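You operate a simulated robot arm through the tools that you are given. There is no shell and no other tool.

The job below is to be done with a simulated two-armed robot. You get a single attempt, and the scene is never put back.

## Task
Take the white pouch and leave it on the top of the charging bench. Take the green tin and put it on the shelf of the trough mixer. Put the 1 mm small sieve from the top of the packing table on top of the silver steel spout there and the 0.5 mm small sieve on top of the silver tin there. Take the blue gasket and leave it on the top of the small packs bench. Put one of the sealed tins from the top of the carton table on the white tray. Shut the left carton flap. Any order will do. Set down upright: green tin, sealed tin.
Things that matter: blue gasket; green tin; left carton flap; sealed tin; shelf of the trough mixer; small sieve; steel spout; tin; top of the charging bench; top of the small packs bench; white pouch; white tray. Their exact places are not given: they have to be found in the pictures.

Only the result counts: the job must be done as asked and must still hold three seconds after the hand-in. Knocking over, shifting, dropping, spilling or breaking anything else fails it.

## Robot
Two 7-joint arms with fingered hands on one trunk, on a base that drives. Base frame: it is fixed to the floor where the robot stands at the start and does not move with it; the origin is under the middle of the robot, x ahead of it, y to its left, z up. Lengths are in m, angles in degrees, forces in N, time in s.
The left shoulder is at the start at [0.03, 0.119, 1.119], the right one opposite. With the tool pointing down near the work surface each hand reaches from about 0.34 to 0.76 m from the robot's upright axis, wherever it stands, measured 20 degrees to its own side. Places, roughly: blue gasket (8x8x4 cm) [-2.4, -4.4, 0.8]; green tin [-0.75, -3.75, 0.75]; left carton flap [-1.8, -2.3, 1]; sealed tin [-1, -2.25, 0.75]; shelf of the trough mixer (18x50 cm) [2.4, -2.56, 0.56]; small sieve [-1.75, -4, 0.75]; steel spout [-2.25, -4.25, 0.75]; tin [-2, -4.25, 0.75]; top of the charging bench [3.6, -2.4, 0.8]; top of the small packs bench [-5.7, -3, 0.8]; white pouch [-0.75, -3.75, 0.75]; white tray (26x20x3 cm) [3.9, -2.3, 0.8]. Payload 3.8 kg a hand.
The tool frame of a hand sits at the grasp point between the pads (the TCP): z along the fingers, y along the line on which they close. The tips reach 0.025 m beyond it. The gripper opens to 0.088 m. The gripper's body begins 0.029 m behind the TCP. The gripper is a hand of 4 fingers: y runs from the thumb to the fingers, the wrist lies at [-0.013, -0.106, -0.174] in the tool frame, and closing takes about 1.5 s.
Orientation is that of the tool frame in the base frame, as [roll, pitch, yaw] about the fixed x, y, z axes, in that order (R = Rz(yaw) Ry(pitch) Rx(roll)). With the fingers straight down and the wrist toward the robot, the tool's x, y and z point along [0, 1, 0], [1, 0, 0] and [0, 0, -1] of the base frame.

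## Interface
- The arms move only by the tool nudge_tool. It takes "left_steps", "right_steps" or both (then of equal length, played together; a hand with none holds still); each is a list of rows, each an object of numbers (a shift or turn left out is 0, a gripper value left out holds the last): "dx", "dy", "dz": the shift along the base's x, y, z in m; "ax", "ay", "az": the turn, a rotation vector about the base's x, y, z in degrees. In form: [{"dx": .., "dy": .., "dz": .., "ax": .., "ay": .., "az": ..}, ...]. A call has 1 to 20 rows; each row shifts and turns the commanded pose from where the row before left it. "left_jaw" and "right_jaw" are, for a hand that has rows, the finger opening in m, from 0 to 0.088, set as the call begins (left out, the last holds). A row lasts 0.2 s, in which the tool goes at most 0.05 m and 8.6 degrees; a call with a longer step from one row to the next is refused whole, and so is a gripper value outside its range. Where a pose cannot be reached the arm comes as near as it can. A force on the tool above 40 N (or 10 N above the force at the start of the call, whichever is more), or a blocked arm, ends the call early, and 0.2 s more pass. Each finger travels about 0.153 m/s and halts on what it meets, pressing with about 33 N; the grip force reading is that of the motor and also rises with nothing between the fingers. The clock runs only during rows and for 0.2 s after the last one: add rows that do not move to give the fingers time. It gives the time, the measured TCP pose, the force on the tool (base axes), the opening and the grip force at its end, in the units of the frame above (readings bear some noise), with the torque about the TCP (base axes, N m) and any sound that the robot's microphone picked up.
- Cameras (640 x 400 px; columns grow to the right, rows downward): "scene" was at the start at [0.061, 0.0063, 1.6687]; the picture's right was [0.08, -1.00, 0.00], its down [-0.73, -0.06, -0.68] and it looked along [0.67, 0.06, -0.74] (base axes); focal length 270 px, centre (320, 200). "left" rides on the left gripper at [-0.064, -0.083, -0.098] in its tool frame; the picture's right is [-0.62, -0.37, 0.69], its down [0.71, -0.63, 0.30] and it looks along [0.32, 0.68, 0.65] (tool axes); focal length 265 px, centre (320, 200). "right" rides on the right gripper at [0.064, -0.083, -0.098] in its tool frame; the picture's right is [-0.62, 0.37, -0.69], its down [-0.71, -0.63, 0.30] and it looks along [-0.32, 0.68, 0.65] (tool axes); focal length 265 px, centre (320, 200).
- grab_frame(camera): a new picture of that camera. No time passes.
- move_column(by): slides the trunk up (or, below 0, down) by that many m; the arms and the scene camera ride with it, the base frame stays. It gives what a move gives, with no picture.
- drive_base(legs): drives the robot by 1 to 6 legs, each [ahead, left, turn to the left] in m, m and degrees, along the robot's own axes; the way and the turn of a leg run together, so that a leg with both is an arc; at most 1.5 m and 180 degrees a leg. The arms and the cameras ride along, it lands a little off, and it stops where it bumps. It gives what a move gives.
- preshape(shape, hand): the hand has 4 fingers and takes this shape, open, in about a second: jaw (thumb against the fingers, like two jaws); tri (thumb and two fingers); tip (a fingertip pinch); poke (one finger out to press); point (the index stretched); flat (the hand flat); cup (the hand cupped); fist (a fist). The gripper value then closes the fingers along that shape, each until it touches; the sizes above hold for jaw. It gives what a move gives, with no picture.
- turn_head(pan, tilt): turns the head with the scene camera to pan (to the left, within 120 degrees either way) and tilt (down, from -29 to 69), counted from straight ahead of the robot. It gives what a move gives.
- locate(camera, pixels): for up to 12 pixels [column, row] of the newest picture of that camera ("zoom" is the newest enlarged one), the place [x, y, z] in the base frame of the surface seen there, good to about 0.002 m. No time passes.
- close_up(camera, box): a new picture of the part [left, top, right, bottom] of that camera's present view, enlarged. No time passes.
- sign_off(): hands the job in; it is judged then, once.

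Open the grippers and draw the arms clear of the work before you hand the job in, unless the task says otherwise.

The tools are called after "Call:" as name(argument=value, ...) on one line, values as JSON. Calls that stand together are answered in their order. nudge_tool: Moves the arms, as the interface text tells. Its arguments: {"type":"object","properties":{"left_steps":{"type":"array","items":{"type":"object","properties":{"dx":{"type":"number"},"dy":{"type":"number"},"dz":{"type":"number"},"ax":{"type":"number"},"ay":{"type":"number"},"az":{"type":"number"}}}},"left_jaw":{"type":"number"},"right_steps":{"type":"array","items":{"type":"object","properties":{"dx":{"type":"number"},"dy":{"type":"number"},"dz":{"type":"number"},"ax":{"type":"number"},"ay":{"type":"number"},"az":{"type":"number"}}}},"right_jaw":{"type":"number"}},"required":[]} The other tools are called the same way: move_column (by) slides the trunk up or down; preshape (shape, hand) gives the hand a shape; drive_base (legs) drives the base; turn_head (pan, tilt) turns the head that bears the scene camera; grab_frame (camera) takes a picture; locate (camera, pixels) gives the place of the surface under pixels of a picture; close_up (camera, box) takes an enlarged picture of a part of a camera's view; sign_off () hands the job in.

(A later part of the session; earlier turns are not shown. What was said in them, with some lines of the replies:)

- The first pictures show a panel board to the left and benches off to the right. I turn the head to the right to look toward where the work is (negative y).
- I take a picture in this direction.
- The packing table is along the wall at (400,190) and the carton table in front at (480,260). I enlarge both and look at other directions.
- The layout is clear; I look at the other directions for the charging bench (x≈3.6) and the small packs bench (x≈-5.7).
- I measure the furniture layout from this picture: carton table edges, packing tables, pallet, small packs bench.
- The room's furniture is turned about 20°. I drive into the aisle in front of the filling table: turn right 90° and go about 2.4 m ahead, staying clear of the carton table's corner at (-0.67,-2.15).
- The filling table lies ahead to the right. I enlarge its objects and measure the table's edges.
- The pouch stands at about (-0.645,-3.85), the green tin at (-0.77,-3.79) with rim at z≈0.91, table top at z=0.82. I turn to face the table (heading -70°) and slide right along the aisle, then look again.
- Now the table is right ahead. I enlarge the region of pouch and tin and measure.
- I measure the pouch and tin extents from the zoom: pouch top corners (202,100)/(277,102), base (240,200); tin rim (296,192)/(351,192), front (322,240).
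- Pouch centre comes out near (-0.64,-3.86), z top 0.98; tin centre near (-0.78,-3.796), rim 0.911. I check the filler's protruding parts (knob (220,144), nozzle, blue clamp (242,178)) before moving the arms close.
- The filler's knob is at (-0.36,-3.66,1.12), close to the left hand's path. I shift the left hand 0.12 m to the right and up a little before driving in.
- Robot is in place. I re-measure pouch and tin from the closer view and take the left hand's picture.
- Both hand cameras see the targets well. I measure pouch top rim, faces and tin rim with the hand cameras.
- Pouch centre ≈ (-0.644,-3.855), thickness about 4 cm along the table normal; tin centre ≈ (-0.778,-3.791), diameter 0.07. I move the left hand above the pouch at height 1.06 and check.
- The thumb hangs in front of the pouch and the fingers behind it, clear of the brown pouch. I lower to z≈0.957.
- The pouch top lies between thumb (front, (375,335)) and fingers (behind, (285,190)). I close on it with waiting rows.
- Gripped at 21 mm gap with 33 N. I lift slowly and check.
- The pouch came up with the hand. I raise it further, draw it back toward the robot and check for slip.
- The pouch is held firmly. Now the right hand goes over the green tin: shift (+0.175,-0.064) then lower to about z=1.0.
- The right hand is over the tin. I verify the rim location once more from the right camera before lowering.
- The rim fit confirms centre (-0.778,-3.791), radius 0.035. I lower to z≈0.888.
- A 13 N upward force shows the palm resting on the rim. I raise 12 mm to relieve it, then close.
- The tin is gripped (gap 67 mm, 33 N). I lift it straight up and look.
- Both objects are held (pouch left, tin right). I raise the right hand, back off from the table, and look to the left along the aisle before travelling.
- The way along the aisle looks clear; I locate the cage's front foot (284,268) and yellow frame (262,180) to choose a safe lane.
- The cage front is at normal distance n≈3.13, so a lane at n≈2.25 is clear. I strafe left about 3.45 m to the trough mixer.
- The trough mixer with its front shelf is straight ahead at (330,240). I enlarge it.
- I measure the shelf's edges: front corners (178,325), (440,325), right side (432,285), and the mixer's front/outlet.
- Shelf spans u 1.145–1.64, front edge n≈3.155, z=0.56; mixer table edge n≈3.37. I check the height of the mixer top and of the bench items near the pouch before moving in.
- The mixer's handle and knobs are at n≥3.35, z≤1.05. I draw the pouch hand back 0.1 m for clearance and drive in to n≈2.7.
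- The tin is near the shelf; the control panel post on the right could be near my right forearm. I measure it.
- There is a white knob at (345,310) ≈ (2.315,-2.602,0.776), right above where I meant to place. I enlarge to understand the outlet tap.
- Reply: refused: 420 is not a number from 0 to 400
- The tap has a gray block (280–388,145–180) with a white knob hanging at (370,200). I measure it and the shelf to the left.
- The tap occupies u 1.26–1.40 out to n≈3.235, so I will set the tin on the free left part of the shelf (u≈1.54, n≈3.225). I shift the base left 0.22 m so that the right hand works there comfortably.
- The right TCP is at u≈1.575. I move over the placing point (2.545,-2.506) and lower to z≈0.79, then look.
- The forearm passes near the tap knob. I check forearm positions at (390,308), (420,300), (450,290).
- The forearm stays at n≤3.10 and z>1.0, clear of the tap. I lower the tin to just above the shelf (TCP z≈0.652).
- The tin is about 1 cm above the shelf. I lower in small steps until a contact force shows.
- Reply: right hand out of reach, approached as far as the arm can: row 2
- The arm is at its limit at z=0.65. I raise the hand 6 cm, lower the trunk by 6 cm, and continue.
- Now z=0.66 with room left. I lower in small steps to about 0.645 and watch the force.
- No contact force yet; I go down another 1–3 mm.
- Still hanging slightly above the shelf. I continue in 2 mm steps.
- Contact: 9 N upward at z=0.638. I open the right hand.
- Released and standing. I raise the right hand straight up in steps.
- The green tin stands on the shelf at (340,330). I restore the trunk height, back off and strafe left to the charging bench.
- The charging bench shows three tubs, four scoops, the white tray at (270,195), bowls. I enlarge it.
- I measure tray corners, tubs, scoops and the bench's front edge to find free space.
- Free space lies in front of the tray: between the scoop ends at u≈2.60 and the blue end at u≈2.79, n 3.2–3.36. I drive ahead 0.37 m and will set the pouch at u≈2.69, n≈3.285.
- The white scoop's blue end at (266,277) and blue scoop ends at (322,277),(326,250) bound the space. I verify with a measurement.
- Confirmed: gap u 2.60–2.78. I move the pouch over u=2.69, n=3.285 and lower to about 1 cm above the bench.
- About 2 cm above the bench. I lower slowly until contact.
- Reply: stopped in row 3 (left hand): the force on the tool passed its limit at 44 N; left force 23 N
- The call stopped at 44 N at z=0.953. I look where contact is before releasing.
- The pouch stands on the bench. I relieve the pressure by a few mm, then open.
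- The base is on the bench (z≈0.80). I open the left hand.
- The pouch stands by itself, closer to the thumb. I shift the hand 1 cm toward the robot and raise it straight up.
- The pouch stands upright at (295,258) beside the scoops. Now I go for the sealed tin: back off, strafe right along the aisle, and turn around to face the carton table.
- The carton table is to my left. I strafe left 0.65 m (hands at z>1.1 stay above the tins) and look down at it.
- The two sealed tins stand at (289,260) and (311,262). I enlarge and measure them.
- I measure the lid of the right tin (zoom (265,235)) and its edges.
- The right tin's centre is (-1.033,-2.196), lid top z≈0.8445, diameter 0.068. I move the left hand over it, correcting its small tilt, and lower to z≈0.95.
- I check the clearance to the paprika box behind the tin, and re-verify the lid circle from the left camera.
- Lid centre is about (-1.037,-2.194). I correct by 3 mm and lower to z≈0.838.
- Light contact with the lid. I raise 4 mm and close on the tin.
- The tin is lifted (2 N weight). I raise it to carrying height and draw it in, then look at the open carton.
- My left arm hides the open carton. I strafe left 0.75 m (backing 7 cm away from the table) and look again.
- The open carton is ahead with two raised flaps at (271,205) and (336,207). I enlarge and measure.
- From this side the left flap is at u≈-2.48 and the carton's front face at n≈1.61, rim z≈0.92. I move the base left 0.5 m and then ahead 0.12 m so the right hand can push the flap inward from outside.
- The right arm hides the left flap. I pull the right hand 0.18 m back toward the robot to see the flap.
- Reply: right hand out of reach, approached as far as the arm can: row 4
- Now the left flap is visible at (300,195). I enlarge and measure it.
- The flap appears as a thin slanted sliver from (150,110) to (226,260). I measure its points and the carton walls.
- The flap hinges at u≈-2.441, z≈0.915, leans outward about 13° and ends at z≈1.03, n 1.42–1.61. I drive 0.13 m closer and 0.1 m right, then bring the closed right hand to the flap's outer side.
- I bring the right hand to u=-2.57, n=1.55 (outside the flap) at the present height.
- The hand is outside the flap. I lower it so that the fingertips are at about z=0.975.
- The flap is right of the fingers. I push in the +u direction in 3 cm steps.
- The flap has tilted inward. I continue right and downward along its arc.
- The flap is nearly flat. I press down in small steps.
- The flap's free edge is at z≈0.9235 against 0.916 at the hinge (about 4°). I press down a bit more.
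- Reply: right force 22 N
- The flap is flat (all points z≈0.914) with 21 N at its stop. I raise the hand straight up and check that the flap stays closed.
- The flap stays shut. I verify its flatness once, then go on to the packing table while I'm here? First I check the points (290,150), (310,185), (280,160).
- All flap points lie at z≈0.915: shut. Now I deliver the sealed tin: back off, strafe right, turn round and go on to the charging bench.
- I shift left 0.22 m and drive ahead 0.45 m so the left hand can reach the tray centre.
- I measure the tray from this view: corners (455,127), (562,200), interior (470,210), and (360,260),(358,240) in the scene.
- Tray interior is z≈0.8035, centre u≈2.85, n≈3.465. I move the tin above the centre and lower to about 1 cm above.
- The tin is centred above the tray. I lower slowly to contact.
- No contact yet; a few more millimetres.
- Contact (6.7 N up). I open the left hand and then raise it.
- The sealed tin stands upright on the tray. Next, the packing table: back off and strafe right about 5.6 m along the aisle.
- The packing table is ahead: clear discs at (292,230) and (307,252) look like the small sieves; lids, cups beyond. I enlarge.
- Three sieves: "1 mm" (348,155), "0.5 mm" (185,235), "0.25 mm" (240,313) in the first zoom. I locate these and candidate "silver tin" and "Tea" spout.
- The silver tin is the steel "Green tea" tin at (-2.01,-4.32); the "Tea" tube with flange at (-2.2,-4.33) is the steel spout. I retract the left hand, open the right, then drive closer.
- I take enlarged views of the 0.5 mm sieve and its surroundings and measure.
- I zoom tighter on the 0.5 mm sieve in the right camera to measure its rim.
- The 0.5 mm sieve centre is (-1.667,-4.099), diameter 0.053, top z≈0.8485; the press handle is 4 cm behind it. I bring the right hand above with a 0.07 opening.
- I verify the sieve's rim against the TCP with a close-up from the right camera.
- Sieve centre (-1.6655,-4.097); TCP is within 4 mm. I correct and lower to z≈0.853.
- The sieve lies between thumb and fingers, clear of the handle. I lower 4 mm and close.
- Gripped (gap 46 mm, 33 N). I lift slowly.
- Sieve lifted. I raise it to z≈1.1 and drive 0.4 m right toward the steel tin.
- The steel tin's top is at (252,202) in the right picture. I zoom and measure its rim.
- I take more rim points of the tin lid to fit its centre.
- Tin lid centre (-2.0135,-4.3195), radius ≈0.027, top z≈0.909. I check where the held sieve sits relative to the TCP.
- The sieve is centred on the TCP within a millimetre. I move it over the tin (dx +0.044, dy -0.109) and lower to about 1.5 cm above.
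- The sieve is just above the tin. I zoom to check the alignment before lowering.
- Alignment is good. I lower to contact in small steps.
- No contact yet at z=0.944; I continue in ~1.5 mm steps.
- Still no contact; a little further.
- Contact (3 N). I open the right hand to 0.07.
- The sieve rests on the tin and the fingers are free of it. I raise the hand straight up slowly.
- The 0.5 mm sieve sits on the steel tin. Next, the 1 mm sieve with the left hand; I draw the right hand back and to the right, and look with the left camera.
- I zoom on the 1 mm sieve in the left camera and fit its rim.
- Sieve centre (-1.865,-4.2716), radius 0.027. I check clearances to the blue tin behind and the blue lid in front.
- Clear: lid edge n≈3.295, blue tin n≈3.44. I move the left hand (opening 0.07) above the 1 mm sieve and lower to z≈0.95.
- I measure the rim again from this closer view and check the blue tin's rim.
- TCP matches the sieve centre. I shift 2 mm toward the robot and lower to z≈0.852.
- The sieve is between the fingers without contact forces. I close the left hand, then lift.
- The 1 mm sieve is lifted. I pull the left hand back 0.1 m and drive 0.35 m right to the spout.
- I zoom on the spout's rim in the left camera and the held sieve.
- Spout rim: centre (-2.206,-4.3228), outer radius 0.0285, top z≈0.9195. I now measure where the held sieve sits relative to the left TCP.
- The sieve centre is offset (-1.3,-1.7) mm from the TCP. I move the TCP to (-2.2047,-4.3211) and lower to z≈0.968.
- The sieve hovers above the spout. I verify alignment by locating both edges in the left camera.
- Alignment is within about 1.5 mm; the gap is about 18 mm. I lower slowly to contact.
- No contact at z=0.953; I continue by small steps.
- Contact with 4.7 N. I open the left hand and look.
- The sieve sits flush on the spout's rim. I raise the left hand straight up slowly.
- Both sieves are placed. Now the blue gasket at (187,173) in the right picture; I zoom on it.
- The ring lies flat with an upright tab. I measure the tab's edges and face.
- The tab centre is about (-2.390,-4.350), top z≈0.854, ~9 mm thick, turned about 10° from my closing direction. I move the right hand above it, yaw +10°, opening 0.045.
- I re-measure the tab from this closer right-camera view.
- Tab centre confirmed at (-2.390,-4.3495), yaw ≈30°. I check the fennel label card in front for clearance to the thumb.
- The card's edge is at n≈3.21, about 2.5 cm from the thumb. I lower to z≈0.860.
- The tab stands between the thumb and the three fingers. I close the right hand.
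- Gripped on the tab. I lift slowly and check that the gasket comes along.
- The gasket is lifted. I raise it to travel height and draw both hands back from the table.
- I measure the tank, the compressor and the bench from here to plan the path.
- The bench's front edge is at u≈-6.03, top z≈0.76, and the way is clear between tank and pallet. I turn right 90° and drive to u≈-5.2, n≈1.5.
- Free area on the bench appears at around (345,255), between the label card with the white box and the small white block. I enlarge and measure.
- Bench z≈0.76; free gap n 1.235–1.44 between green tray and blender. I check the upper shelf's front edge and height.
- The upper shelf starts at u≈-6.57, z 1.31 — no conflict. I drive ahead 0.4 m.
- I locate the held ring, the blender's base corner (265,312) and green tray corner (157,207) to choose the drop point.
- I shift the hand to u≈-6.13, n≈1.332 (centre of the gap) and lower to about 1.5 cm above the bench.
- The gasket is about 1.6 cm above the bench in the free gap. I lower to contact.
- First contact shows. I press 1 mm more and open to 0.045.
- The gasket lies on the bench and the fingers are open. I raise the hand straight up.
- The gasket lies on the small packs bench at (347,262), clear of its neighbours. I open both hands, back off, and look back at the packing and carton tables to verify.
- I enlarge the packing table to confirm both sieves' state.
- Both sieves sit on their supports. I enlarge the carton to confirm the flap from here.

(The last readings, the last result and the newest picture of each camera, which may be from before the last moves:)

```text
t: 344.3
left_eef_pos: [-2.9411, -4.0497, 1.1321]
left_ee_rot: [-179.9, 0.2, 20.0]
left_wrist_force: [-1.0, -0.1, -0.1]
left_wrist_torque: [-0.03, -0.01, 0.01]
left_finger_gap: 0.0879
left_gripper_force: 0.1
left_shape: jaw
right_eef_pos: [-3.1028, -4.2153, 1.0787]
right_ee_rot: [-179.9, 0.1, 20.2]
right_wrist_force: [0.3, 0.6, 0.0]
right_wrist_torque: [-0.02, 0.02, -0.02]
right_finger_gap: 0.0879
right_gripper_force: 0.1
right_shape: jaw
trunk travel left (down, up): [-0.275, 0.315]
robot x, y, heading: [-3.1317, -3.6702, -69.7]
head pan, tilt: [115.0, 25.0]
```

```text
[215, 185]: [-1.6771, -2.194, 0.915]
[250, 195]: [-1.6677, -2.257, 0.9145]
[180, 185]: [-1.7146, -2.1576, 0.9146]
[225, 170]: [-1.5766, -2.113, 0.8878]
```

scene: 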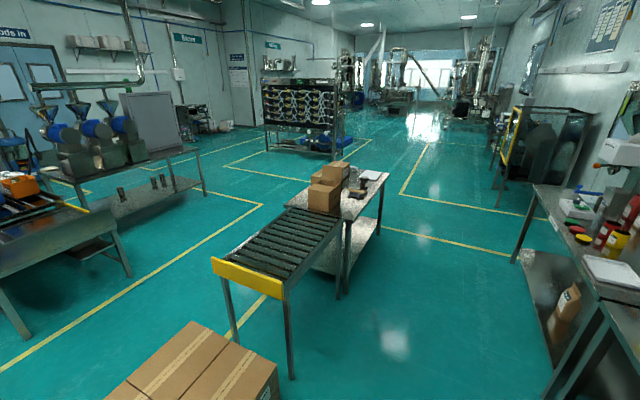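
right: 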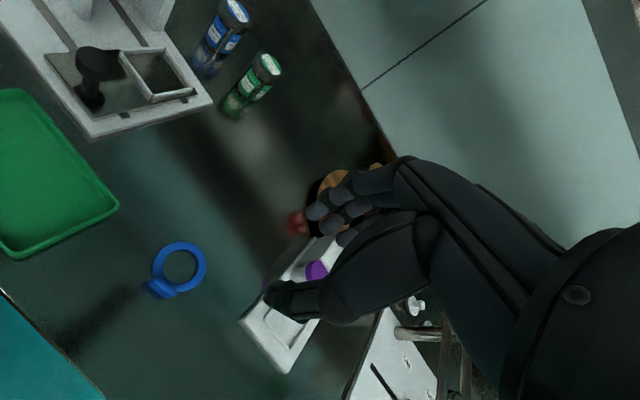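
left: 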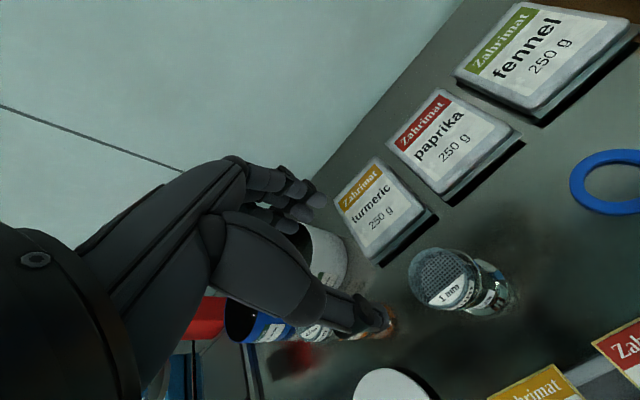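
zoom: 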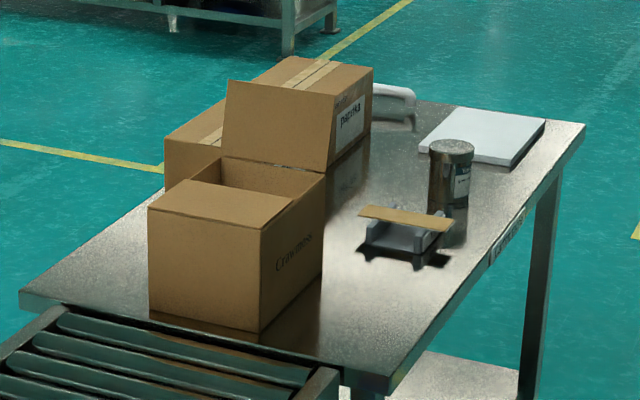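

The left flap lies flat (z≈0.915), both sieves, gasket, pouch, green tin and sealed tin were seen in place; hands are open and clear of everything. I hand in the job.

Call:
sign_off()

```text
The job is handed in.
```

I've handed in the job with every step done. I haven't seen a result from the judging.

| Item | Where it ended up | When I last checked it |
|---|---|---|
| White pouch | Standing on the charging bench, in front of the tray | In view when I delivered the sealed tin |
| Green tin | Upright on the left part of the trough mixer's shelf, clear of the tap | Just after I released it |
| 1 mm sieve | On the "Tea" steel spout | In a close-up at the end |
| 0.5 mm sieve | On the steel "Green tea" tin | In a close-up at the end |
| Blue gasket | Flat on the small packs bench, between the green tray and the blender | Just after I released it |
| Sealed tin | Upright in the white tray | Just after I released it |
| Left carton flap | Shut | Measured flat at the end |

- **Silver tin:** I took this to be the closed steel tin with the orange label. It fits the given position, and its lid is the same width as the sieve. The larger white tin next to it is open and much wider than the sieve.
- **Left flap:** I took this to be the flap on the left when facing the carton from the packing-table side, which also fits the given position. The other flap is still open.

I didn't see anything knocked over or shifted. Both hands were open and clear of the work when I handed in.
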